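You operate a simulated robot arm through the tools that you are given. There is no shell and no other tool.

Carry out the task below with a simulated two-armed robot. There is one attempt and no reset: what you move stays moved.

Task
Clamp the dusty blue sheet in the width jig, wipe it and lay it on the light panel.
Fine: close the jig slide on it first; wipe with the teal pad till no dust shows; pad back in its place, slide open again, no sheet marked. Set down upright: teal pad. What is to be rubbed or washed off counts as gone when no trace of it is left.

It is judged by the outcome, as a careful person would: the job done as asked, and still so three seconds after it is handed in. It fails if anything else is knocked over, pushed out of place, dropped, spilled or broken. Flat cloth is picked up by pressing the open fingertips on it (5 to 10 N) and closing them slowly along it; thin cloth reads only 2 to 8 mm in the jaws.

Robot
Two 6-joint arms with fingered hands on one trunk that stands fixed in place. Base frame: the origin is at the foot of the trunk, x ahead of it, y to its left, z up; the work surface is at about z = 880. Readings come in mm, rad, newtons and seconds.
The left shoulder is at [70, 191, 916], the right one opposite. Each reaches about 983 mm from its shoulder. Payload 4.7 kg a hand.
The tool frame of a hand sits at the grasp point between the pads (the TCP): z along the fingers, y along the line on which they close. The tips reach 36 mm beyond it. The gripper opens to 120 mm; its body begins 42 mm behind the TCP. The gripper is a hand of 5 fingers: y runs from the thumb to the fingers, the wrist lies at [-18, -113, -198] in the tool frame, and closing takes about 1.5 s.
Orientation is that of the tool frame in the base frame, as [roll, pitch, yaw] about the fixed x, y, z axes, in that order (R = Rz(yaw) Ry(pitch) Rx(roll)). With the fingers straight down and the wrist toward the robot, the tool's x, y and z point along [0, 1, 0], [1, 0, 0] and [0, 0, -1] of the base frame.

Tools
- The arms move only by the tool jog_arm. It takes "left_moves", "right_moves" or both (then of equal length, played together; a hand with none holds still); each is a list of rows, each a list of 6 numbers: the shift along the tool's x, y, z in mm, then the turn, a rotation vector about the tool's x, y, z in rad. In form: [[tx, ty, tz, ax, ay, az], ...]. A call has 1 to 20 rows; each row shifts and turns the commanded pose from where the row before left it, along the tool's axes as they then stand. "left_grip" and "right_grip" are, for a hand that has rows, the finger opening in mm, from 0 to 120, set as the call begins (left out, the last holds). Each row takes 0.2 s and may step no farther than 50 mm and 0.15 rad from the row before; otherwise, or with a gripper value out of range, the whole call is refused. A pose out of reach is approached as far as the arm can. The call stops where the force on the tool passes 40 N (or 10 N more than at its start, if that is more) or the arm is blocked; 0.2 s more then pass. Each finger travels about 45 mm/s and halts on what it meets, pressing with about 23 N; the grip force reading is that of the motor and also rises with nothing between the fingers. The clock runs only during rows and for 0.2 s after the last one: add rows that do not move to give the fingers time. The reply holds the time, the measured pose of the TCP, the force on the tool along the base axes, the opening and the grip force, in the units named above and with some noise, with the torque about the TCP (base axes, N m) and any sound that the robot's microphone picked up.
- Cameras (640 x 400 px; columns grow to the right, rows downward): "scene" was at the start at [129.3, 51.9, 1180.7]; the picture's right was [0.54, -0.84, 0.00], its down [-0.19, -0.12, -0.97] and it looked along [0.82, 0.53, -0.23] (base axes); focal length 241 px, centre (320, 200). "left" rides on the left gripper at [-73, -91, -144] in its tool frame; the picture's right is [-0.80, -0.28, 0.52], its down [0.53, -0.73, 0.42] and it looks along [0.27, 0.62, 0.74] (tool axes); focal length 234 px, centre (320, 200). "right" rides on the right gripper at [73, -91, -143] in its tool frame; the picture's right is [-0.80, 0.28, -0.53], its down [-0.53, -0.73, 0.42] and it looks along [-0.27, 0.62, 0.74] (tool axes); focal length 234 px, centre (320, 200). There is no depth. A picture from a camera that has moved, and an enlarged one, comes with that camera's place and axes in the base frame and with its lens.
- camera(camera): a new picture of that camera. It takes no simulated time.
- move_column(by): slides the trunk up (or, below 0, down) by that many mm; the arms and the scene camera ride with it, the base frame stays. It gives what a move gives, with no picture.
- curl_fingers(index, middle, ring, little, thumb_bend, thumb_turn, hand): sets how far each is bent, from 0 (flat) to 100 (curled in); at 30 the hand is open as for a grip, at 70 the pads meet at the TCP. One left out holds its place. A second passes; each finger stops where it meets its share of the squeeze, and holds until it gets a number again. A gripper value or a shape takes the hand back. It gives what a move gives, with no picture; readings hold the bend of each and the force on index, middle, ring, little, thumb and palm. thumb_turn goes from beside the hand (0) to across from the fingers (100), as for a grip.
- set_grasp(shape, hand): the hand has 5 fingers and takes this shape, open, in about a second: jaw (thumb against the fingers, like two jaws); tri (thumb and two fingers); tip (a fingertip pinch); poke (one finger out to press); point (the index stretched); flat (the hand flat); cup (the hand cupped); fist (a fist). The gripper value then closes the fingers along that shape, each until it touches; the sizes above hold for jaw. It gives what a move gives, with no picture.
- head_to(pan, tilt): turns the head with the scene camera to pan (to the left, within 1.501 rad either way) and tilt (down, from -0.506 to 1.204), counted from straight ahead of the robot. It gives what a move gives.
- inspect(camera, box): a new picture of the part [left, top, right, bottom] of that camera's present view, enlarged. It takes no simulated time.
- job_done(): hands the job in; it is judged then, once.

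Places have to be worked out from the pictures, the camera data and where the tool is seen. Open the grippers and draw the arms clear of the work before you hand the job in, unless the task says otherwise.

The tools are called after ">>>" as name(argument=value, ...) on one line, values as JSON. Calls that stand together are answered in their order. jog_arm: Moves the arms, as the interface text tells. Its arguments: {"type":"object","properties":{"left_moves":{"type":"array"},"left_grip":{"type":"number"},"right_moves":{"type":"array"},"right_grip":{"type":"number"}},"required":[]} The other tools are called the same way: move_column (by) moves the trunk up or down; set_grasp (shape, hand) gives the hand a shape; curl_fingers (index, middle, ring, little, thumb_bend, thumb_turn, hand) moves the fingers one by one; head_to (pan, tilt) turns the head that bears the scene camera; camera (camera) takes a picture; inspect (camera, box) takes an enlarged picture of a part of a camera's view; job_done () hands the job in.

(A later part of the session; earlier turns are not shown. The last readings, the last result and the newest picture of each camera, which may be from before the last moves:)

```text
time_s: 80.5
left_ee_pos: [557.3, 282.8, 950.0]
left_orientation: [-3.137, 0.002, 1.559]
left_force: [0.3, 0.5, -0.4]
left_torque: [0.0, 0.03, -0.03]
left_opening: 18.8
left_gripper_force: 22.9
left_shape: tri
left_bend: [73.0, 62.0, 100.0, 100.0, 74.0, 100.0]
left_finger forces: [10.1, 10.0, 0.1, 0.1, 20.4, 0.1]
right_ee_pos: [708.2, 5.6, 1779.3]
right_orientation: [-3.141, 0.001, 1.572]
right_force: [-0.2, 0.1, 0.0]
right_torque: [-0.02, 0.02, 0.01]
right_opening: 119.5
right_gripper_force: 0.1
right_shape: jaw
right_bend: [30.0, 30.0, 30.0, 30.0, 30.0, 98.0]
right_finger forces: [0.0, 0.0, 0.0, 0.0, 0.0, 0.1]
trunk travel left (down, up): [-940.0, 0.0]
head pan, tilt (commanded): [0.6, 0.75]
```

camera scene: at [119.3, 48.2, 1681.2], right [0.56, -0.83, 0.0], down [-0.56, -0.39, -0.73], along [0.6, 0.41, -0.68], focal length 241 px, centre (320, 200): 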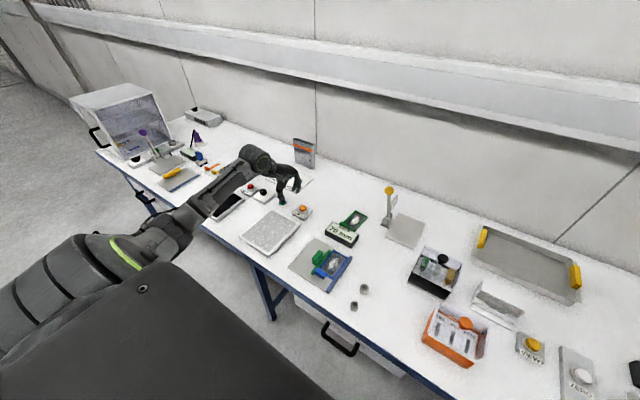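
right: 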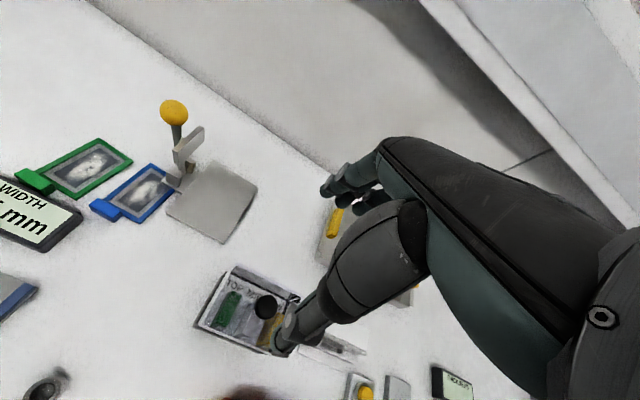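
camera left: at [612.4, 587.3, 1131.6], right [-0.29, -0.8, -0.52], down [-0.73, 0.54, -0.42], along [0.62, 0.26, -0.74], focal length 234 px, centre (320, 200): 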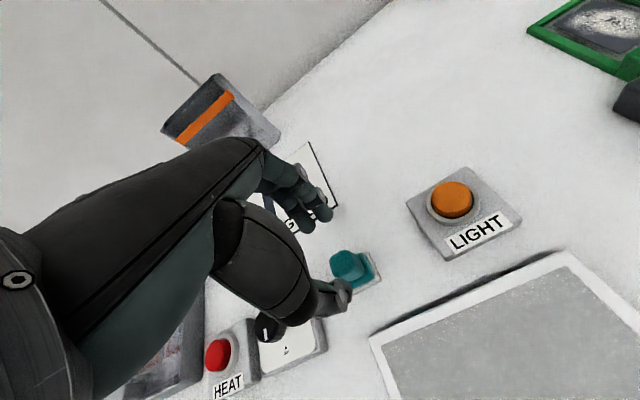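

No contact yet at about z=949.5. I continue in 1 mm steps.

>>> jog_arm(left_moves=[[0, 0, 1, 0, 0, 0], [0, 0, 0, 0, 0, 0]])

>>> jog_arm(left_moves=[[0, 0, 1, 0, 0, 0], [0, 0, 0, 0, 0, 0]])

>>> jog_arm(left_moves=[[0, 0, 1, 0, 0, 0], [0, 0, 0, 0, 0, 0]])

```text
time_s: 81.1
left_ee_pos: [555.4, 283.8, 948.9]
left_orientation: [-3.138, 0.0, 1.56]
left_force: [0.1, 0.2, 3.4]
left_torque: [0.0, -0.02, 0.02]
left_opening: 19.2
left_gripper_force: 23.2
left_shape: tri
left_bend: [73.0, 62.0, 100.0, 100.0, 74.0, 100.0]
left_finger forces: [10.3, 10.4, 0.0, 0.0, 21.3, 0.0]
right_ee_pos: [707.9, 4.6, 1780.0]
right_orientation: [3.14, -0.001, 1.57]
right_force: [-0.1, 0.7, 0.3]
right_torque: [-0.02, 0.04, -0.04]
right_opening: 119.7
right_gripper_force: 0.0
right_shape: jaw
right_bend: [30.0, 30.0, 30.0, 30.0, 30.0, 98.0]
right_finger forces: [0.0, 0.1, 0.1, 0.1, 0.1, 0.0]
trunk travel left (down, up): [-940.0, 0.0]
head pan, tilt (commanded): [0.6, 0.75]
```

```text
time_s: 81.7
left_ee_pos: [557.3, 283.8, 948.5]
left_orientation: [-3.138, 0.0, 1.561]
left_force: [0.6, 0.2, 8.5]
left_torque: [-0.01, 0.0, 0.0]
left_opening: 19.1
left_gripper_force: 22.7
left_shape: tri
left_bend: [73.0, 62.0, 100.0, 100.0, 74.0, 100.0]
left_finger forces: [11.2, 11.2, 0.0, 0.1, 22.4, 0.1]
right_ee_pos: [707.1, 4.4, 1779.5]
right_orientation: [-3.141, 0.001, 1.571]
right_force: [-0.3, 0.2, -0.2]
right_torque: [0.01, -0.05, -0.01]
right_opening: 119.7
right_gripper_force: 0.1
right_shape: jaw
right_bend: [30.0, 30.0, 30.0, 30.0, 30.0, 98.0]
right_finger forces: [0.0, 0.1, 0.1, 0.0, 0.1, 0.0]
trunk travel left (down, up): [-940.0, 0.0]
head pan, tilt (commanded): [0.6, 0.75]
```

```text
time_s: 82.3
left_ee_pos: [556.9, 283.9, 948.9]
left_orientation: [-3.138, 0.0, 1.561]
left_force: [0.5, 0.6, 13.3]
left_torque: [-0.03, -0.09, 0.01]
left_opening: 19.2
left_gripper_force: 22.8
left_shape: tri
left_bend: [73.0, 62.0, 100.0, 100.0, 74.0, 100.0]
left_finger forces: [11.7, 12.3, 0.1, 0.0, 22.9, 0.0]
right_ee_pos: [706.9, 4.8, 1780.1]
right_orientation: [-3.141, 0.0, 1.57]
right_force: [-0.4, -0.1, 0.3]
right_torque: [-0.01, 0.0, 0.04]
right_opening: 119.5
right_gripper_force: 0.1
right_shape: jaw
right_bend: [30.0, 30.0, 30.0, 30.0, 30.0, 98.0]
right_finger forces: [0.0, 0.0, 0.0, 0.1, 0.0, 0.1]
trunk travel left (down, up): [-940.0, 0.0]
head pan, tilt (commanded): [0.6, 0.75]
```

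Contact begins at about z=949; stiffness is about 5 N/mm. I back off to about 7 N and wipe in gentle strokes along the sheet.

>>> jog_arm(left_moves=[[0, 0, -1.3, 0, 0, 0], [0, 8, 0, 0, 0, 0], [0, 8, 0, 0, 0, 0], [0, 8, 0, 0, 0, 0], [0, -8, 0, 0, 0, 0], [0, -8, 0, 0, 0, 0], [0, -8, 0, 0, 0, 0], [0, -8, 0, 0, 0, 0], [0, -8, 0, 0, 0, 0], [0, -8, 0, 0, 0, 0], [0, 0, 0, 0, 0, 0]])

>>> inspect(camera="left", box=[240, 140, 480, 350])

>>> inspect(camera="scene", box=[280, 210, 370, 285])

```text
time_s: 84.7
left_ee_pos: [531.9, 284.8, 948.1]
left_orientation: [-3.138, 0.0, 1.562]
left_force: [2.5, -1.4, 9.4]
left_torque: [0.03, -0.05, 0.0]
left_opening: 19.1
left_gripper_force: 22.8
left_shape: tri
left_bend: [73.0, 62.0, 100.0, 100.0, 74.0, 100.0]
left_finger forces: [12.0, 12.5, 0.0, 0.0, 22.9, 0.0]
right_ee_pos: [708.4, 3.5, 1780.0]
right_orientation: [-3.141, -0.001, 1.572]
right_force: [-0.7, -0.5, 0.2]
right_torque: [0.01, 0.01, 0.01]
right_opening: 119.5
right_gripper_force: 0.0
right_shape: jaw
right_bend: [30.0, 30.0, 30.0, 30.0, 30.0, 98.0]
right_finger forces: [0.1, 0.0, 0.0, 0.1, 0.0, 0.1]
trunk travel left (down, up): [-940.0, 0.0]
head pan, tilt (commanded): [0.6, 0.75]
```

```text
1.90 times, centred on (360, 245) of left
camera zoom: at [441.4, 213.7, 1092.2], right [-0.29, -0.8, -0.52], down [-0.73, 0.54, -0.42], along [0.62, 0.26, -0.74], focal length 446 px, centre (244, 114)
```

zoom: 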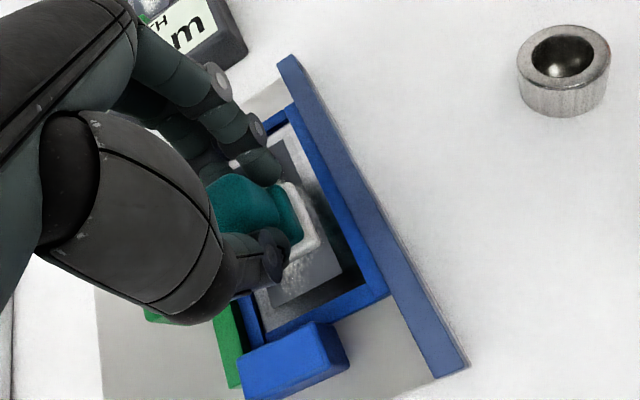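

```text
5.33 times, centred on (325, 248) of scene
camera zoom: at [118.7, 47.4, 1681.3], right [0.56, -0.83, 0.0], down [-0.56, -0.39, -0.73], along [0.6, 0.41, -0.68], focal length 1284 px, centre (293, -53)
```

zoom: 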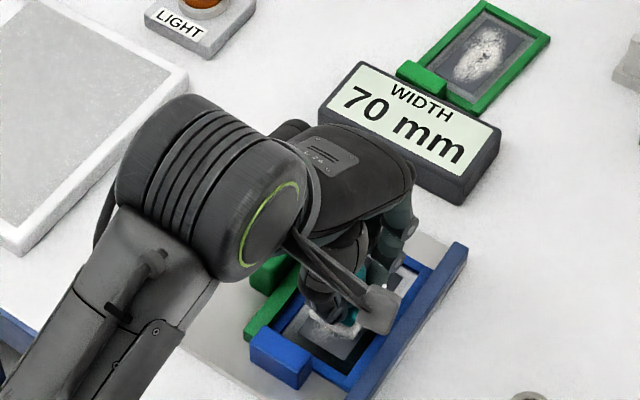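

The sheet seems to have shifted toward the robot by some millimetres during the strokes along x. I lift the pad and inspect the sheet and dust.

>>> jog_arm(left_moves=[[0, 0, -5, 0, 0, 0], [0, 0, -20, 0, 0, 0], [0, 0, -30, 0, 0, 0], [35, 0, -10, 0, 0, 0], [35, 0, 0, 0, 0, 0], [0, 0, 0, 0, 0, 0]])

>>> inspect(camera="left", box=[280, 140, 480, 320])

>>> inspect(camera="scene", box=[285, 225, 365, 285])

```text
time_s: 86.1
left_ee_pos: [533.8, 351.8, 1011.9]
left_orientation: [-3.136, 0.0, 1.562]
left_force: [-0.1, 0.2, 0.1]
left_torque: [-0.02, 0.04, -0.01]
left_opening: 19.6
left_gripper_force: 23.1
left_shape: tri
left_bend: [73.0, 62.0, 100.0, 100.0, 74.0, 100.0]
left_finger forces: [10.8, 10.7, 0.0, 0.0, 21.7, 0.1]
right_ee_pos: [708.5, 1.3, 1780.3]
right_orientation: [3.14, -0.002, 1.571]
right_force: [-0.5, -0.8, -0.7]
right_torque: [0.03, 0.02, 0.01]
right_opening: 119.4
right_gripper_force: 0.0
right_shape: jaw
right_bend: [30.0, 30.0, 30.0, 30.0, 30.0, 98.0]
right_finger forces: [0.1, 0.0, 0.0, 0.1, 0.1, 0.0]
trunk travel left (down, up): [-940.0, 0.0]
head pan, tilt (commanded): [0.6, 0.75]
```

```text
2.22 times, centred on (380, 230) of left
camera zoom: at [443.8, 280.9, 1156.1], right [-0.29, -0.8, -0.52], down [-0.73, 0.54, -0.42], along [0.62, 0.26, -0.74], focal length 520 px, centre (187, 133)
```

zoom: 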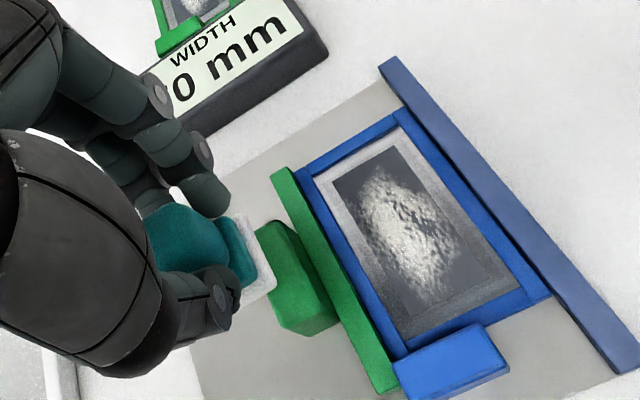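

```text
6.67 times, centred on (325, 255) of scene
camera zoom: at [119.5, 46.3, 1681.3], right [0.56, -0.83, 0.0], down [-0.56, -0.38, -0.73], along [0.6, 0.41, -0.68], focal length 1605 px, centre (287, -167)
```

zoom: 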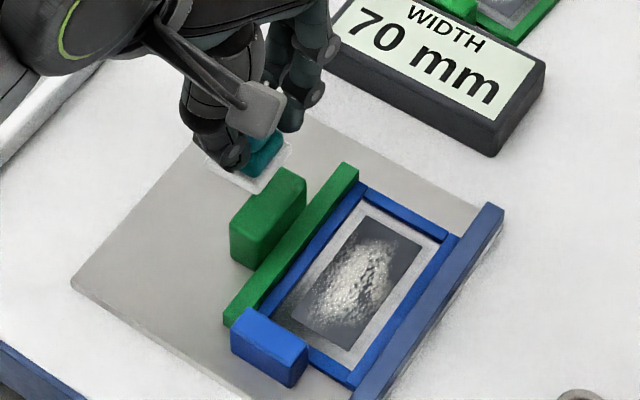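

The slide holds the sheet across (y) but friction dragged it along x by about 18 mm; dust is only partly thinned. I'll wipe with strokes across (y), where rail and slide hold the sheet, lifting between x positions. First at the centre.

>>> jog_arm(left_moves=[[-34, 2.3, 0, 0, 0, 0], [-34, 2.3, 0, 0, 0, 0], [0, 0, 30, 0, 0, 0], [0, 0, 25, 0, 0, 0], [0, 0, 6, 0, 0, 0], [0, 0, 3, 0, 0, 0], [0, 0, 0, 0, 0, 0]])

>>> inspect(camera="left", box=[280, 140, 480, 320])

```text
time_s: 87.7
left_ee_pos: [538.8, 286.7, 948.7]
left_orientation: [-3.138, 0.002, 1.56]
left_force: [-0.9, -0.9, 1.6]
left_torque: [-0.09, -0.06, -0.03]
left_opening: 19.6
left_gripper_force: 23.1
left_shape: tri
left_bend: [73.0, 62.0, 100.0, 100.0, 74.0, 100.0]
left_finger forces: [11.2, 11.0, 0.1, 0.0, 21.7, 0.1]
right_ee_pos: [707.8, 4.6, 1780.8]
right_orientation: [3.141, -0.001, 1.571]
right_force: [-0.2, -1.1, 0.2]
right_torque: [0.0, -0.01, 0.01]
right_opening: 119.6
right_gripper_force: 0.0
right_shape: jaw
right_bend: [30.0, 30.0, 30.0, 30.0, 30.0, 98.0]
right_finger forces: [0.0, 0.0, 0.0, 0.0, 0.0, 0.0]
trunk travel left (down, up): [-940.0, 0.0]
head pan, tilt (commanded): [0.6, 0.75]
```

```text
2.22 times, centred on (380, 230) of left
camera zoom: at [447.3, 215.5, 1092.6], right [-0.29, -0.8, -0.52], down [-0.73, 0.54, -0.42], along [0.62, 0.26, -0.74], focal length 520 px, centre (187, 133)
```

zoom: 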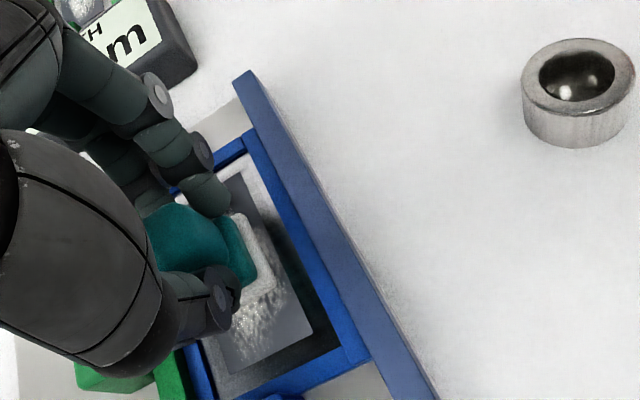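

Light contact at the centre. I press to about 6 N and stroke across ±7 mm several times.

>>> jog_arm(left_moves=[[-3, 0, 0.9, 0, 0, 0], [7, 0, 0, 0, 0, 0], [-7, 0, 0, 0, 0, 0], [-7, 0, 0, 0, 0, 0], [7, 0, 0, 0, 0, 0], [7, 0, 0, 0, 0, 0], [-7, 0, 0, 0, 0, 0], [-7, 0, 0, 0, 0, 0], [7, 0, 0, 0, 0, 0], [0, 0, 0, 0, 0, 0]])

>>> inspect(camera="left", box=[280, 140, 480, 320])

>>> inspect(camera="scene", box=[285, 225, 365, 285])

```text
time_s: 89.9
left_ee_pos: [537.2, 282.0, 948.9]
left_orientation: [-3.136, 0.003, 1.56]
left_force: [0.5, -1.2, 3.7]
left_torque: [-0.04, -0.04, -0.01]
left_opening: 19.1
left_gripper_force: 23.0
left_shape: tri
left_bend: [73.0, 62.0, 100.0, 100.0, 74.0, 100.0]
left_finger forces: [11.4, 11.0, 0.0, 0.0, 21.8, 0.1]
right_ee_pos: [706.9, 4.2, 1780.1]
right_orientation: [3.141, 0.001, 1.572]
right_force: [0.3, -0.8, 0.3]
right_torque: [0.0, 0.01, -0.07]
right_opening: 119.7
right_gripper_force: 0.0
right_shape: jaw
right_bend: [30.0, 30.0, 30.0, 30.0, 30.0, 98.0]
right_finger forces: [0.1, 0.0, 0.0, 0.0, 0.0, 0.0]
trunk travel left (down, up): [-940.0, 0.0]
head pan, tilt (commanded): [0.6, 0.75]
```

```text
2.22 times, centred on (380, 230) of left
camera zoom: at [446.5, 212.3, 1092.5], right [-0.29, -0.8, -0.52], down [-0.73, 0.54, -0.42], along [0.62, 0.26, -0.74], focal length 520 px, centre (187, 133)
```

zoom: 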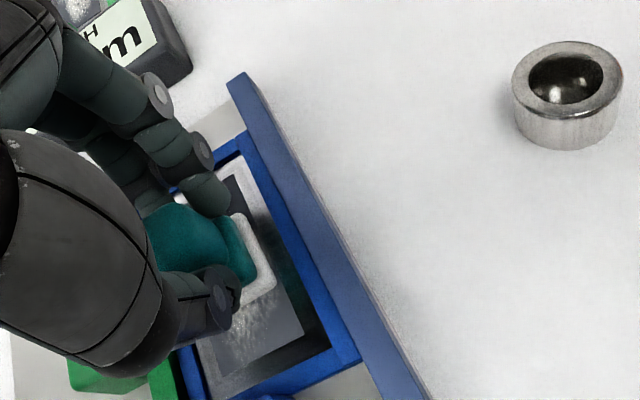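

```text
6.67 times, centred on (325, 255) of scene
camera zoom: at [118.8, 47.6, 1681.3], right [0.56, -0.83, 0.0], down [-0.56, -0.39, -0.73], along [0.6, 0.41, -0.68], focal length 1605 px, centre (287, -167)
```

zoom: 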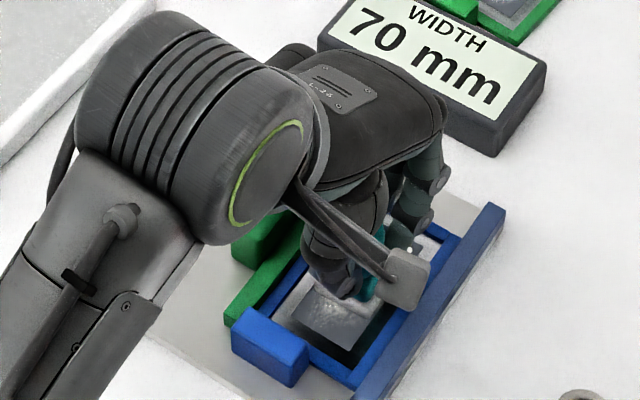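

The dust looks fainter. I lift slightly, move to the near part, and repeat the cross strokes.

>>> jog_arm(left_moves=[[0, 0, -5, 0, 0, 0], [0, -10, 0, 0, 0, 0], [0, -10, 0, 0, 0, 0], [0, 0, 5.3, 0, 0, 0], [7, 0, 0, 0, 0, 0], [-7, 0, 0, 0, 0, 0], [-7, 0, 0, 0, 0, 0], [7, 0, 0, 0, 0, 0], [7, 0, 0, 0, 0, 0], [-7, 0, 0, 0, 0, 0], [-7, 0, 0, 0, 0, 0], [7, 0, 0, 0, 0, 0], [7, 0, 0, 0, 0, 0], [-7, 0, 0, 0, 0, 0], [-7, 0, 0, 0, 0, 0], [7, 0, 0, 0, 0, 0], [0, 0, 0, 0, 0, 0]])

>>> inspect(camera="left", box=[280, 140, 480, 320])

>>> inspect(camera="scene", box=[285, 225, 365, 285])

```text
time_s: 93.5
left_ee_pos: [518.0, 282.0, 948.9]
left_orientation: [-3.136, 0.001, 1.56]
left_force: [0.2, -2.8, 5.8]
left_torque: [-0.06, -0.03, -0.02]
left_opening: 19.5
left_gripper_force: 22.9
left_shape: tri
left_bend: [73.0, 62.0, 100.0, 100.0, 74.0, 100.0]
left_finger forces: [11.8, 10.8, 0.0, 0.0, 22.1, 0.0]
right_ee_pos: [708.0, 4.2, 1779.4]
right_orientation: [-3.141, -0.001, 1.572]
right_force: [-0.5, -0.4, 0.6]
right_torque: [0.02, 0.03, 0.03]
right_opening: 119.5
right_gripper_force: 0.1
right_shape: jaw
right_bend: [30.0, 30.0, 30.0, 30.0, 30.0, 98.0]
right_finger forces: [0.0, 0.0, 0.1, 0.0, 0.1, 0.0]
trunk travel left (down, up): [-940.0, 0.0]
head pan, tilt (commanded): [0.6, 0.75]
```

```text
2.22 times, centred on (380, 230) of left
camera zoom: at [427.0, 211.7, 1092.3], right [-0.29, -0.8, -0.52], down [-0.73, 0.54, -0.42], along [0.62, 0.26, -0.74], focal length 520 px, centre (187, 133)
```

zoom: 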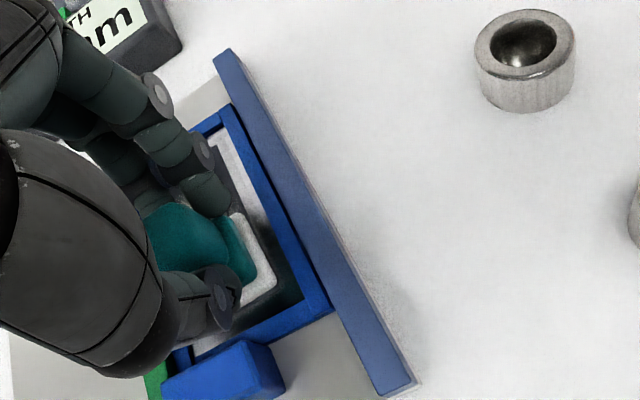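

```text
6.67 times, centred on (325, 255) of scene
camera zoom: at [118.5, 47.4, 1681.3], right [0.56, -0.83, 0.0], down [-0.56, -0.39, -0.73], along [0.6, 0.41, -0.68], focal length 1605 px, centre (287, -167)
```

zoom: 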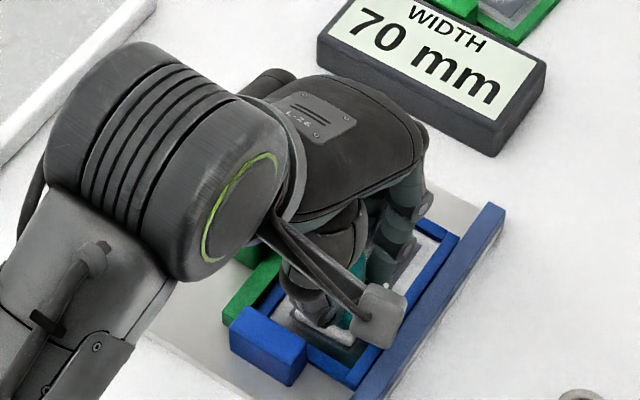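

The sheet stayed put. I move to the far part and repeat.

>>> jog_arm(left_moves=[[0, 0, -5, 0, 0, 0], [0, 14, 0, 0, 0, 0], [0, 14, 0, 0, 0, 0], [0, 14, 0, 0, 0, 0], [0, 0, 5, 0, 0, 0], [7, 0, 0, 0, 0, 0], [-7, 0, 0, 0, 0, 0], [-7, 0, 0, 0, 0, 0], [7, 0, 0, 0, 0, 0], [7, 0, 0, 0, 0, 0], [-7, 0, 0, 0, 0, 0], [-7, 0, 0, 0, 0, 0], [7, 0, 0, 0, 0, 0], [7, 0, 0, 0, 0, 0], [-7, 0, 0, 0, 0, 0], [-7, 0, 0, 0, 0, 0], [7, 0, 0, 0, 0, 0], [0, 0, 0, 0, 0, 0]])

>>> jog_arm(left_moves=[[0, 0, -5, 0, 0, 0], [0, 0, -25, 0, 0, 0], [0, 0, -35, 0, 0, 0], [40, 0, 0, 0, 0, 0], [40, 0, 0, 0, 0, 0], [0, 0, 0, 0, 0, 0]])

>>> inspect(camera="left", box=[320, 140, 480, 290])

>>> inspect(camera="scene", box=[295, 235, 355, 280])

```text
time_s: 97.3
left_ee_pos: [558.6, 280.6, 948.2]
left_orientation: [-3.136, 0.001, 1.56]
left_force: [0.5, -3.1, 6.2]
left_torque: [-0.1, -0.02, -0.01]
left_opening: 19.2
left_gripper_force: 23.0
left_shape: tri
left_bend: [73.0, 62.0, 100.0, 100.0, 75.0, 100.0]
left_finger forces: [12.1, 11.1, 0.0, 0.0, 21.6, 0.0]
right_ee_pos: [706.5, 2.4, 1780.6]
right_orientation: [-3.141, 0.0, 1.572]
right_force: [-0.1, -0.3, 0.6]
right_torque: [-0.04, 0.02, 0.0]
right_opening: 119.6
right_gripper_force: 0.0
right_shape: jaw
right_bend: [30.0, 30.0, 30.0, 30.0, 30.0, 98.0]
right_finger forces: [0.1, 0.1, 0.0, 0.0, 0.0, 0.1]
trunk travel left (down, up): [-940.0, 0.0]
head pan, tilt (commanded): [0.6, 0.75]
```

```text
time_s: 98.7
left_ee_pos: [560.4, 362.1, 1013.6]
left_orientation: [-3.136, -0.001, 1.559]
left_force: [-0.1, 0.4, -0.4]
left_torque: [0.03, 0.01, -0.01]
left_opening: 19.3
left_gripper_force: 23.4
left_shape: tri
left_bend: [73.0, 62.0, 100.0, 100.0, 74.0, 100.0]
left_finger forces: [10.5, 10.6, 0.0, 0.0, 20.7, 0.0]
right_ee_pos: [707.7, 2.0, 1780.3]
right_orientation: [-3.141, -0.003, 1.573]
right_force: [0.5, 0.3, 0.1]
right_torque: [0.05, 0.03, 0.0]
right_opening: 119.7
right_gripper_force: 0.0
right_shape: jaw
right_bend: [30.0, 30.0, 30.0, 30.0, 30.0, 98.0]
right_finger forces: [0.1, 0.0, 0.1, 0.1, 0.0, 0.1]
trunk travel left (down, up): [-940.0, 0.0]
head pan, tilt (commanded): [0.6, 0.75]
```

```text
2.67 times, centred on (400, 215) of left
camera zoom: at [470.5, 291.7, 1156.3], right [-0.29, -0.8, -0.52], down [-0.73, 0.54, -0.42], along [0.62, 0.26, -0.74], focal length 624 px, centre (107, 160)
```

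zoom: 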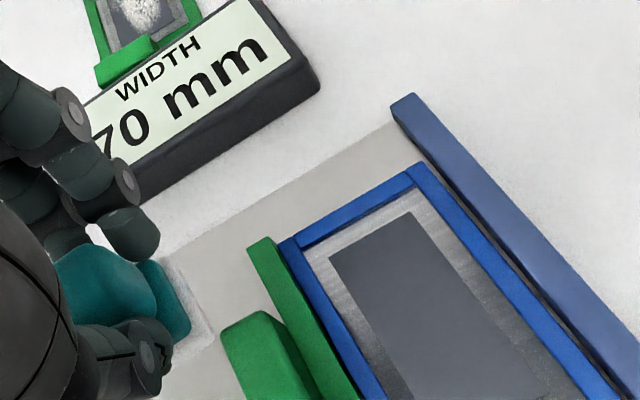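

```text
8.89 times, centred on (325, 258) of scene
camera zoom: at [119.5, 46.0, 1681.3], right [0.56, -0.83, 0.0], down [-0.56, -0.38, -0.73], along [0.6, 0.41, -0.68], focal length 2140 px, centre (276, -311)
```

zoom: 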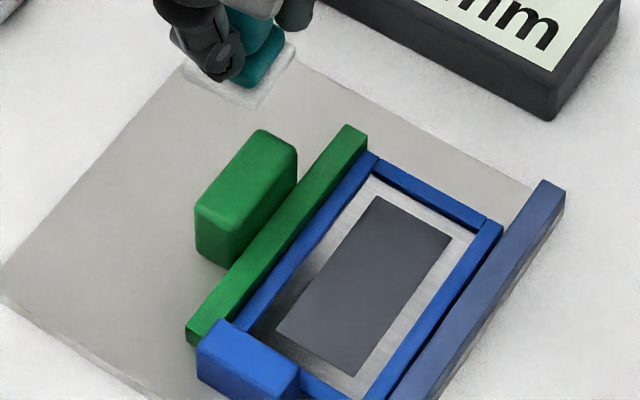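

The dust appears gone. I check the whole glass more closely, including the near end and edges.

>>> inspect(camera="left", box=[390, 200, 490, 310])

>>> inspect(camera="scene", box=[312, 250, 348, 280])

```text
3.64 times, centred on (440, 255) of left
camera zoom: at [470.5, 291.7, 1156.3], right [-0.29, -0.8, -0.52], down [-0.73, 0.54, -0.42], along [0.62, 0.26, -0.74], focal length 852 px, centre (-116, 0)
```

zoom: 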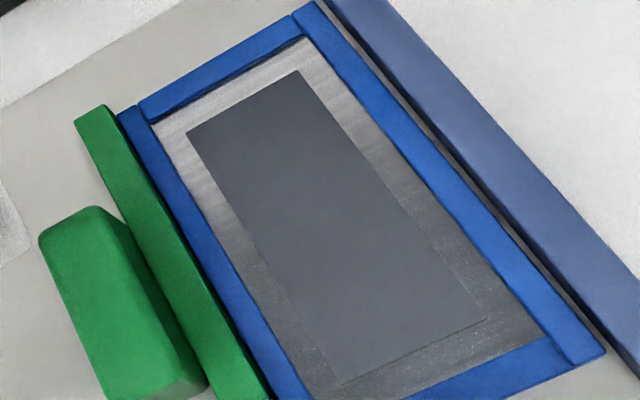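

```text
13.33 times, centred on (330, 265) of scene
camera zoom: at [119.5, 46.0, 1681.3], right [0.56, -0.83, 0.0], down [-0.56, -0.38, -0.73], along [0.6, 0.41, -0.68], focal length 3211 px, centre (187, -667)
```

zoom: 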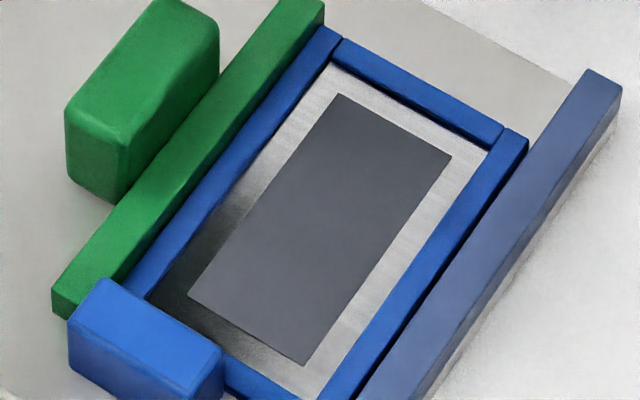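

The glass is clean with no trace of dust. I carry the pad back to above its place.

>>> jog_arm(left_moves=[[37, 17.3, 0, 0, 0, 0], [37, 17.3, 0, 0, 0, 0], [37, 17.3, 0, 0, 0, 0], [37, 17.3, 0, 0, 0, 0], [37, 17.3, 0, 0, 0, 0], [37, 17.3, 0, 0, 0, 0], [37, 17.3, 0, 0, 0, 0], [37, 17.3, 0, 0, 0, 0], [0, 0, 0, 0, 0, 0]])

>>> inspect(camera="left", box=[260, 180, 420, 320])

>>> inspect(camera="scene", box=[250, 160, 330, 220])

```text
time_s: 100.7
left_ee_pos: [703.7, 655.5, 1010.5]
left_orientation: [-3.136, 0.003, 1.559]
left_force: [-0.5, -0.7, -0.4]
left_torque: [-0.02, 0.03, 0.01]
left_opening: 19.2
left_gripper_force: 22.7
left_shape: tri
left_bend: [73.0, 62.0, 100.0, 100.0, 74.0, 100.0]
left_finger forces: [10.5, 10.5, 0.0, 0.0, 20.6, 0.0]
right_ee_pos: [707.3, 5.1, 1779.4]
right_orientation: [-3.141, -0.001, 1.57]
right_force: [-1.1, 0.2, 0.3]
right_torque: [0.02, 0.01, -0.01]
right_opening: 119.9
right_gripper_force: 0.0
right_shape: jaw
right_bend: [30.0, 30.0, 30.0, 30.0, 30.0, 98.0]
right_finger forces: [0.0, 0.0, 0.0, 0.1, 0.0, 0.1]
trunk travel left (down, up): [-940.0, 0.0]
head pan, tilt (commanded): [0.6, 0.75]
```

```text
2.86 times, centred on (340, 250) of left
camera zoom: at [612.9, 586.2, 1154.8], right [-0.29, -0.8, -0.52], down [-0.73, 0.54, -0.42], along [0.62, 0.26, -0.74], focal length 669 px, centre (263, 57)
```

zoom: 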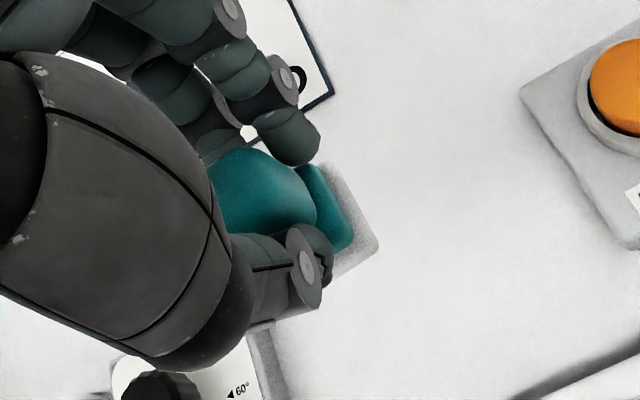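

```text
6.67 times, centred on (290, 190) of scene
camera zoom: at [119.4, 48.0, 1681.2], right [0.57, -0.83, 0.0], down [-0.56, -0.39, -0.73], along [0.6, 0.41, -0.68], focal length 1605 px, centre (520, 267)
```

zoom: 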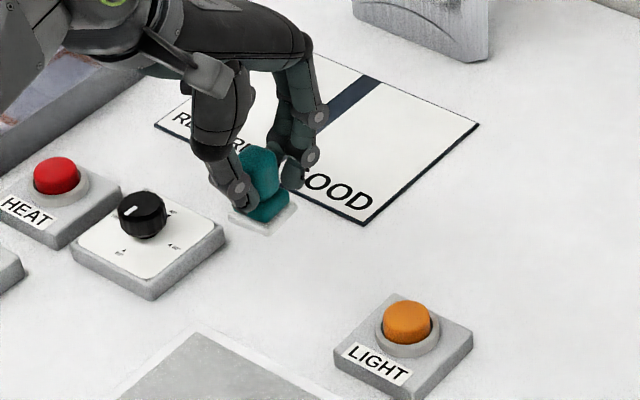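

The pad sits unchanged in the hand and is above its place. I descend to about 5 mm above the table and compare the pose with the one at pick-up.

>>> jog_arm(left_moves=[[0.5, -1.2, 20, 0, 0, 0], [0, 0, 20, 0, 0, 0], [0, 0, 18, 0, 0, 0], [0, 0, 10, 0, 0, 0], [0, 0, 0, 0, 0, 0]])

>>> inspect(camera="left", box=[260, 180, 420, 320])

```text
time_s: 101.9
left_ee_pos: [701.0, 657.7, 942.7]
left_orientation: [-3.136, 0.002, 1.56]
left_force: [0.8, -0.3, -1.0]
left_torque: [-0.02, 0.02, 0.0]
left_opening: 19.4
left_gripper_force: 23.3
left_shape: tri
left_bend: [73.0, 62.0, 100.0, 100.0, 74.0, 100.0]
left_finger forces: [10.5, 10.5, 0.1, 0.0, 20.5, 0.0]
right_ee_pos: [708.0, 3.7, 1778.9]
right_orientation: [3.141, -0.001, 1.571]
right_force: [0.1, 0.3, 0.4]
right_torque: [0.02, -0.01, 0.02]
right_opening: 119.4
right_gripper_force: 0.0
right_shape: jaw
right_bend: [30.0, 30.0, 30.0, 30.0, 30.0, 98.0]
right_finger forces: [0.1, 0.0, 0.0, 0.0, 0.0, 0.1]
trunk travel left (down, up): [-940.0, 0.0]
head pan, tilt (commanded): [0.6, 0.75]
```

```text
2.86 times, centred on (340, 250) of left
camera zoom: at [611.0, 587.1, 1086.9], right [-0.29, -0.8, -0.52], down [-0.73, 0.54, -0.42], along [0.62, 0.26, -0.74], focal length 669 px, centre (263, 57)
```

zoom: 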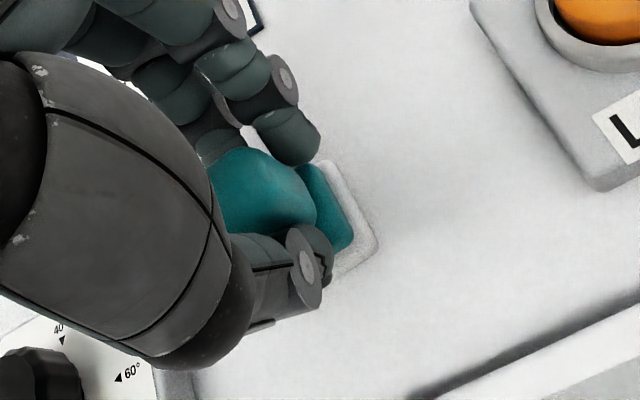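

Pose agrees with pick-up within 1 mm. I lower the last 6 mm until contact.

>>> jog_arm(left_moves=[[-0.5, 0.5, 3, 0, 0, 0], [0, 0, 2, 0, 0, 0], [0, 0, 0, 0, 0, 0]])

>>> jog_arm(left_moves=[[0, 0, 1, 0, 0, 0], [0, 0, 0, 0, 0, 0]])

>>> jog_arm(left_moves=[[0, 0, 0.7, 0, 0, 0], [0, 0, 0, 0, 0, 0]])

```text
time_s: 102.7
left_ee_pos: [701.0, 657.8, 938.7]
left_orientation: [-3.136, 0.001, 1.56]
left_force: [-0.7, -0.9, -1.8]
left_torque: [-0.02, -0.01, 0.04]
left_opening: 19.2
left_gripper_force: 22.7
left_shape: tri
left_bend: [73.0, 62.0, 100.0, 100.0, 74.0, 100.0]
left_finger forces: [10.6, 10.4, 0.0, 0.1, 20.4, 0.1]
right_ee_pos: [708.0, 6.2, 1779.4]
right_orientation: [-3.141, 0.0, 1.57]
right_force: [0.7, -0.4, 0.2]
right_torque: [0.0, 0.02, -0.01]
right_opening: 119.5
right_gripper_force: 0.1
right_shape: jaw
right_bend: [30.0, 30.0, 30.0, 30.0, 30.0, 98.0]
right_finger forces: [0.1, 0.0, 0.1, 0.1, 0.0, 0.0]
trunk travel left (down, up): [-940.0, 0.0]
head pan, tilt (commanded): [0.6, 0.75]
```

```text
time_s: 103.3
left_ee_pos: [701.6, 657.4, 937.6]
left_orientation: [-3.137, 0.002, 1.561]
left_force: [-0.2, 0.3, -1.2]
left_torque: [0.04, 0.04, 0.01]
left_opening: 19.2
left_gripper_force: 22.5
left_shape: tri
left_bend: [73.0, 62.0, 100.0, 100.0, 74.0, 100.0]
left_finger forces: [10.5, 10.5, 0.1, 0.1, 20.6, 0.0]
right_ee_pos: [709.3, 5.1, 1779.5]
right_orientation: [-3.141, 0.0, 1.569]
right_force: [0.2, 0.2, 0.1]
right_torque: [0.01, 0.01, -0.02]
right_opening: 119.5
right_gripper_force: 0.0
right_shape: jaw
right_bend: [30.0, 30.0, 30.0, 30.0, 30.0, 98.0]
right_finger forces: [0.1, 0.0, 0.0, 0.0, 0.1, 0.1]
trunk travel left (down, up): [-940.0, 0.0]
head pan, tilt (commanded): [0.6, 0.75]
```

```text
time_s: 103.9
left_ee_pos: [700.9, 657.6, 936.9]
left_orientation: [-3.137, 0.001, 1.56]
left_force: [-0.3, -1.2, -0.9]
left_torque: [-0.03, 0.0, -0.01]
left_opening: 19.4
left_gripper_force: 22.7
left_shape: tri
left_bend: [73.0, 62.0, 100.0, 100.0, 74.0, 100.0]
left_finger forces: [10.5, 10.4, 0.1, 0.0, 20.5, 0.0]
right_ee_pos: [708.5, 5.8, 1778.4]
right_orientation: [3.141, 0.001, 1.572]
right_force: [-0.3, 0.4, -0.7]
right_torque: [0.0, 0.03, -0.02]
right_opening: 119.7
right_gripper_force: 0.2
right_shape: jaw
right_bend: [30.0, 30.0, 30.0, 30.0, 30.0, 98.0]
right_finger forces: [0.1, 0.0, 0.1, 0.1, 0.0, 0.0]
trunk travel left (down, up): [-940.0, 0.0]
head pan, tilt (commanded): [0.6, 0.75]
```

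Still just above; another 1 mm.

>>> jog_arm(left_moves=[[0, 0, 0.8, 0, 0, 0], [0, 0, 0, 0, 0, 0]])

>>> jog_arm(left_moves=[[0, 0, 0.6, 0, 0, 0], [0, 0, 0, 0, 0, 0]])

```text
time_s: 104.5
left_ee_pos: [701.7, 658.4, 936.1]
left_orientation: [-3.136, 0.002, 1.561]
left_force: [-0.7, -0.4, 1.0]
left_torque: [-0.01, -0.01, -0.01]
left_opening: 19.2
left_gripper_force: 23.1
left_shape: tri
left_bend: [73.0, 62.0, 100.0, 100.0, 74.0, 100.0]
left_finger forces: [10.5, 10.6, 0.0, 0.0, 20.5, 0.0]
right_ee_pos: [707.5, 4.5, 1779.5]
right_orientation: [-3.141, 0.001, 1.571]
right_force: [-0.1, 0.0, -0.1]
right_torque: [0.02, -0.03, 0.01]
right_opening: 119.6
right_gripper_force: 0.0
right_shape: jaw
right_bend: [30.0, 30.0, 30.0, 30.0, 30.0, 98.0]
right_finger forces: [0.1, 0.0, 0.0, 0.0, 0.0, 0.0]
trunk travel left (down, up): [-940.0, 0.0]
head pan, tilt (commanded): [0.6, 0.75]
```

```text
time_s: 105.1
left_ee_pos: [701.3, 656.6, 936.0]
left_orientation: [-3.138, 0.0, 1.56]
left_force: [0.5, -0.3, 3.1]
left_torque: [0.0, -0.03, -0.02]
left_opening: 19.5
left_gripper_force: 22.9
left_shape: tri
left_bend: [73.0, 62.0, 100.0, 100.0, 74.0, 100.0]
left_finger forces: [10.7, 10.9, 0.1, 0.0, 20.8, 0.1]
right_ee_pos: [708.0, 4.7, 1779.6]
right_orientation: [-3.141, 0.0, 1.572]
right_force: [-0.7, 0.1, -0.1]
right_torque: [0.01, -0.01, -0.01]
right_opening: 119.6
right_gripper_force: 0.2
right_shape: jaw
right_bend: [30.0, 30.0, 30.0, 30.0, 30.0, 98.0]
right_finger forces: [0.1, 0.0, 0.0, 0.1, 0.0, 0.0]
trunk travel left (down, up): [-940.0, 0.0]
head pan, tilt (commanded): [0.6, 0.75]
```

The pad rests on the table (about 3 N). I open the fingers and rise straight up.

>>> jog_arm(left_moves=[[0, 0, 0, 0, 0, 0], [0, 0, 0, 0, 0, 0], [0, 0, 0, 0, 0, 0], [0, 0, 0, 0, 0, 0], [0, 0, 0, 0, 0, 0], [0, 0, -5, 0, 0, 0], [0, 0, -15, 0, 0, 0], [0, 0, -25, 0, 0, 0], [0, 0, -40, 0, 0, 0], [0, 0, -40, 0, 0, 0], [0, 0, 0, 0, 0, 0]], left_grip=52)

>>> inspect(camera="left", box=[260, 180, 420, 320])

>>> inspect(camera="scene", box=[250, 170, 330, 230])

```text
time_s: 107.5
left_ee_pos: [703.9, 657.0, 1060.9]
left_orientation: [-3.134, 0.002, 1.561]
left_force: [-0.4, -0.3, 0.2]
left_torque: [0.01, 0.01, 0.0]
left_opening: 51.6
left_gripper_force: 0.0
left_shape: tri
left_bend: [74.0, 48.0, 99.0, 99.0, 72.0, 100.0]
left_finger forces: [0.1, 0.1, 0.0, 0.0, 0.1, 0.0]
right_ee_pos: [708.8, 4.2, 1780.0]
right_orientation: [3.142, 0.0, 1.57]
right_force: [-0.1, -0.4, -0.6]
right_torque: [-0.01, 0.03, 0.01]
right_opening: 119.6
right_gripper_force: 0.1
right_shape: jaw
right_bend: [30.0, 30.0, 30.0, 30.0, 30.0, 98.0]
right_finger forces: [0.0, 0.0, 0.0, 0.1, 0.0, 0.1]
trunk travel left (down, up): [-940.0, 0.0]
head pan, tilt (commanded): [0.6, 0.75]
```

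```text
2.86 times, centred on (340, 250) of left
camera zoom: at [613.7, 586.6, 1204.9], right [-0.29, -0.8, -0.52], down [-0.73, 0.54, -0.42], along [0.62, 0.26, -0.74], focal length 669 px, centre (263, 57)
```

zoom: 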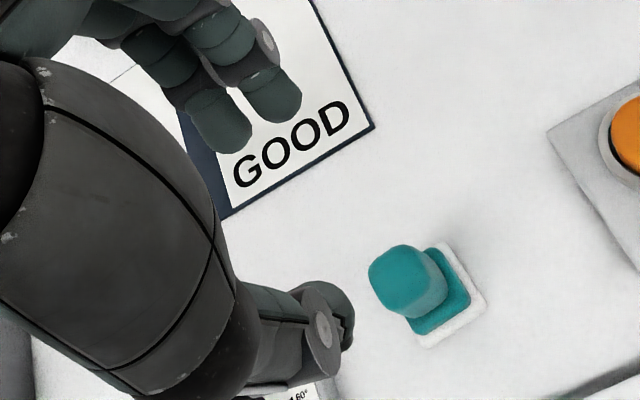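

```text
6.67 times, centred on (290, 200) of scene
camera zoom: at [119.8, 48.3, 1681.2], right [0.56, -0.83, 0.0], down [-0.56, -0.39, -0.73], along [0.6, 0.41, -0.68], focal length 1605 px, centre (520, 200)
```

zoom: 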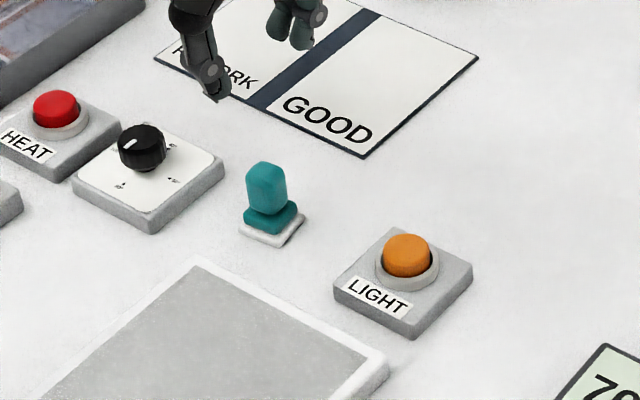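

The pad stands upright at its place. I zoom in to compare its position and rotation with before.

>>> inspect(camera="scene", box=[274, 190, 304, 212])

>>> inspect(camera="left", box=[340, 240, 420, 300])

```text
16.00 times, centred on (289, 201) of scene
camera zoom: at [119.8, 48.3, 1681.2], right [0.56, -0.83, 0.0], down [-0.56, -0.39, -0.73], along [0.6, 0.41, -0.68], focal length 3853 px, centre (816, 184)
```

zoom: 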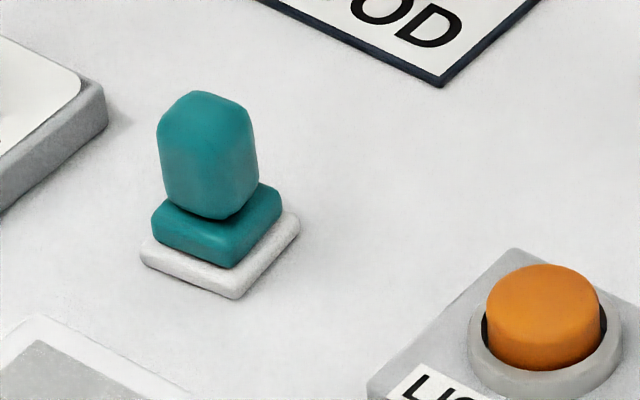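

```text
6.67 times, centred on (380, 270) of left
camera zoom: at [613.7, 586.6, 1204.9], right [-0.29, -0.8, -0.52], down [-0.73, 0.54, -0.42], along [0.62, 0.26, -0.74], focal length 1561 px, centre (-80, -267)
```

zoom: 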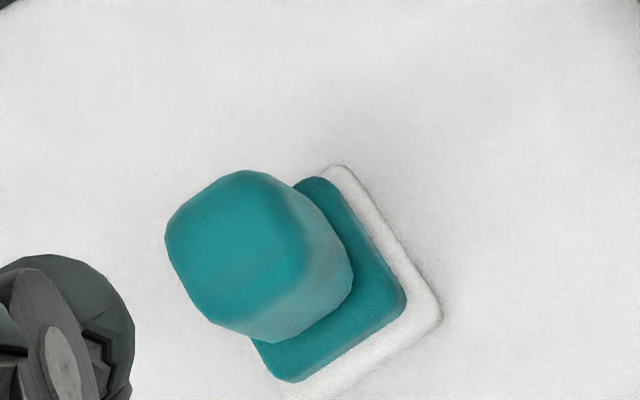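

The pad is back within about 3 mm, upright. Now I return to the jig to open the slide: move over near it, then turn the hand a quarter turn.

>>> jog_arm(left_moves=[[-34, -23.5, 0, 0, 0, 0], [-34, -23.5, 0, 0, 0, 0], [-34, -23.5, 0, 0, 0, 0], [-34, -23.5, 0, 0, 0, 0], [-34, -23.5, 0, 0, 0, 0], [-34, -23.5, 0, 0, 0, 0], [-34, -23.5, 0, 0, 0, 0], [0, 0, 0, 0, 0, 0]])

>>> jog_arm(left_moves=[[0, 0, 0, 0, 0, 0.13], [0, 0, 0, 0, 0, 0.13], [0, 0, 0, 0, 0, 0.13], [0, 0, 0, 0, 0, 0.13], [0, 0, 0, 0, 0, 0.13], [0, 0, 0, 0, 0, 0.13], [0, 0, 0, 0, 0, 0.13], [0, 0, 0, 0, 0, 0.13], [0, 0, 0, 0, 0, 0.13], [0, 0, 0, 0, 0, 0.13], [0, 0, 0, 0, 0, 0.13], [0, 0, 0, 0, 0, 0.13], [0, 0, 0, 0, 0, 0]])

>>> camera(camera="left")

```text
time_s: 109.3
left_ee_pos: [535.0, 421.6, 1061.8]
left_orientation: [-3.136, 0.002, 1.56]
left_force: [-0.3, 0.7, 0.5]
left_torque: [0.01, -0.01, -0.03]
left_opening: 51.7
left_gripper_force: 0.0
left_shape: tri
left_bend: [74.0, 48.0, 99.0, 99.0, 72.0, 100.0]
left_finger forces: [0.0, 0.0, 0.1, 0.1, 0.0, 0.1]
right_ee_pos: [708.5, 6.3, 1778.7]
right_orientation: [3.141, 0.001, 1.572]
right_force: [-1.4, 0.2, -0.3]
right_torque: [-0.02, -0.03, 0.0]
right_opening: 119.5
right_gripper_force: 0.1
right_shape: jaw
right_bend: [30.0, 30.0, 30.0, 30.0, 30.0, 98.0]
right_finger forces: [0.1, 0.1, 0.0, 0.0, 0.1, 0.0]
trunk travel left (down, up): [-940.0, 0.0]
head pan, tilt (commanded): [0.6, 0.75]
```

```text
time_s: 112.1
left_ee_pos: [535.1, 421.7, 1061.5]
left_orientation: [3.139, 0.006, -0.003]
left_force: [0.1, -0.4, -0.5]
left_torque: [-0.01, 0.02, -0.01]
left_opening: 51.6
left_gripper_force: 0.1
left_shape: tri
left_bend: [74.0, 48.0, 99.0, 99.0, 72.0, 100.0]
left_finger forces: [0.0, 0.0, 0.0, 0.1, 0.0, 0.0]
right_ee_pos: [707.5, 5.4, 1780.6]
right_orientation: [3.141, 0.001, 1.57]
right_force: [-0.1, -0.6, -1.0]
right_torque: [-0.01, 0.0, -0.02]
right_opening: 119.9
right_gripper_force: 0.2
right_shape: jaw
right_bend: [30.0, 30.0, 30.0, 30.0, 30.0, 98.0]
right_finger forces: [0.1, 0.0, 0.0, 0.0, 0.0, 0.1]
trunk travel left (down, up): [-940.0, 0.0]
head pan, tilt (commanded): [0.6, 0.75]
```

```text
taken
camera left: at [464.3, 513.6, 1205.4], right [-0.81, 0.28, -0.52], down [0.53, 0.73, -0.43], along [0.26, -0.62, -0.74], focal length 234 px, centre (320, 200)
```

left: 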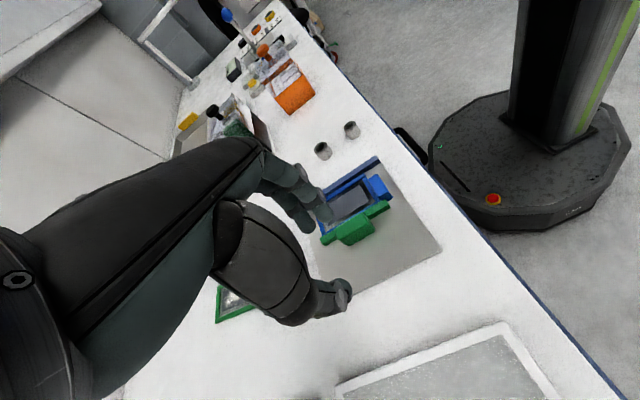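

Now I move to above the handle (y≈343) and descend to about z=962.

>>> jog_arm(left_moves=[[0, 26, 0, 0, 0, 0], [0, 26, 0, 0, 0, 0], [0, 27, 0, 0, 0, 0], [0, 0, 35, 0, 0, 0], [0, 0, 35, 0, 0, 0], [0, 0, 30, 0, 0, 0], [0, 0, 0, 0, 0, 0]], left_grip=46)

>>> inspect(camera="left", box=[260, 160, 440, 320])

>>> inspect(camera="scene", box=[280, 220, 370, 290])

```text
time_s: 113.7
left_ee_pos: [535.0, 342.8, 962.2]
left_orientation: [3.14, 0.005, 0.0]
left_force: [0.0, -0.2, 0.3]
left_torque: [0.03, -0.02, 0.03]
left_opening: 46.4
left_gripper_force: 0.0
left_shape: tri
left_bend: [74.0, 50.0, 99.0, 99.0, 73.0, 100.0]
left_finger forces: [0.0, 0.1, 0.0, 0.0, 0.0, 0.1]
right_ee_pos: [708.8, 3.7, 1779.4]
right_orientation: [-3.141, 0.0, 1.57]
right_force: [-0.7, -0.4, -0.2]
right_torque: [0.0, 0.0, -0.01]
right_opening: 119.4
right_gripper_force: 0.1
right_shape: jaw
right_bend: [30.0, 30.0, 30.0, 30.0, 30.0, 98.0]
right_finger forces: [0.1, 0.0, 0.1, 0.0, 0.0, 0.0]
trunk travel left (down, up): [-940.0, 0.0]
head pan, tilt (commanded): [0.6, 0.75]
```

```text
2.50 times, centred on (350, 240) of left
camera zoom: at [463.1, 434.7, 1106.0], right [-0.81, 0.28, -0.52], down [0.53, 0.73, -0.43], along [0.26, -0.62, -0.74], focal length 585 px, centre (245, 100)
```

zoom: 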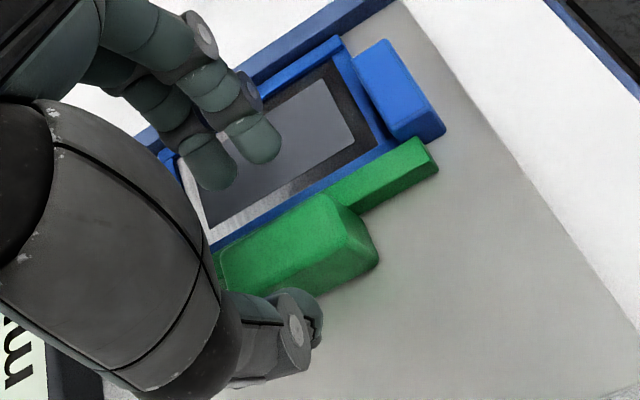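

```text
5.71 times, centred on (325, 255) of scene
camera zoom: at [119.4, 48.1, 1681.2], right [0.56, -0.83, 0.0], down [-0.56, -0.39, -0.73], along [0.6, 0.41, -0.68], focal length 1376 px, centre (291, -114)
```

zoom: 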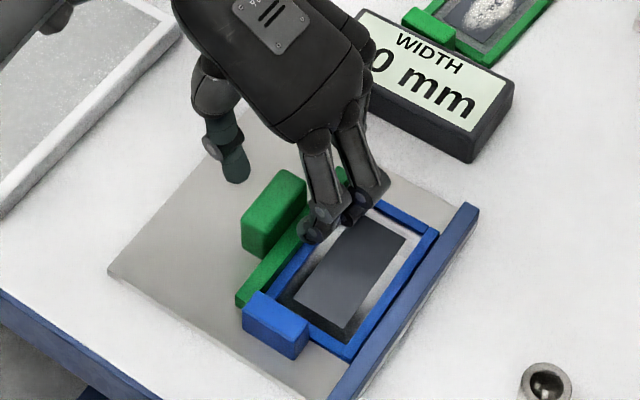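

The handle centre is about 2 mm further left than the TCP. I correct, narrow the opening to keep the fingertips off the glass, and descend to z≈939.

>>> jog_arm(left_moves=[[0, -2, 0, 0, 0, 0], [0, 0, 0, 0, 0, 0], [0, 0, 8, 0, 0, 0], [0, 0, 8, 0, 0, 0], [0, 0, 6.5, 0, 0, 0], [0, 0, 0, 0, 0, 0]], left_grip=38)

>>> inspect(camera="left", box=[260, 160, 440, 320])

```text
time_s: 115.1
left_ee_pos: [534.4, 344.6, 937.7]
left_orientation: [-3.141, 0.005, 0.0]
left_force: [0.7, 0.3, -0.4]
left_torque: [-0.01, 0.02, -0.02]
left_opening: 38.5
left_gripper_force: 0.1
left_shape: tri
left_bend: [74.0, 53.0, 99.0, 99.0, 74.0, 100.0]
left_finger forces: [0.0, 0.0, 0.1, 0.0, 0.1, 0.1]
right_ee_pos: [708.5, 5.0, 1780.2]
right_orientation: [-3.141, -0.002, 1.57]
right_force: [0.1, -0.1, -0.9]
right_torque: [-0.02, 0.0, 0.03]
right_opening: 119.6
right_gripper_force: 0.1
right_shape: jaw
right_bend: [30.0, 30.0, 30.0, 30.0, 30.0, 98.0]
right_finger forces: [0.0, 0.1, 0.0, 0.0, 0.0, 0.0]
trunk travel left (down, up): [-940.0, 0.0]
head pan, tilt (commanded): [0.6, 0.75]
```

```text
2.50 times, centred on (350, 240) of left
camera zoom: at [463.3, 437.0, 1082.0], right [-0.81, 0.28, -0.52], down [0.53, 0.73, -0.43], along [0.26, -0.62, -0.74], focal length 585 px, centre (245, 100)
```

zoom: 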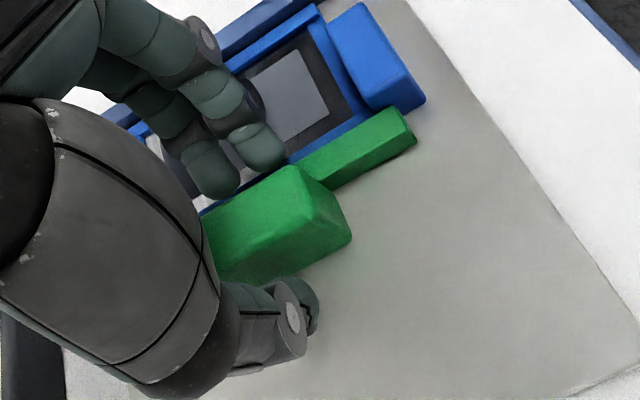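

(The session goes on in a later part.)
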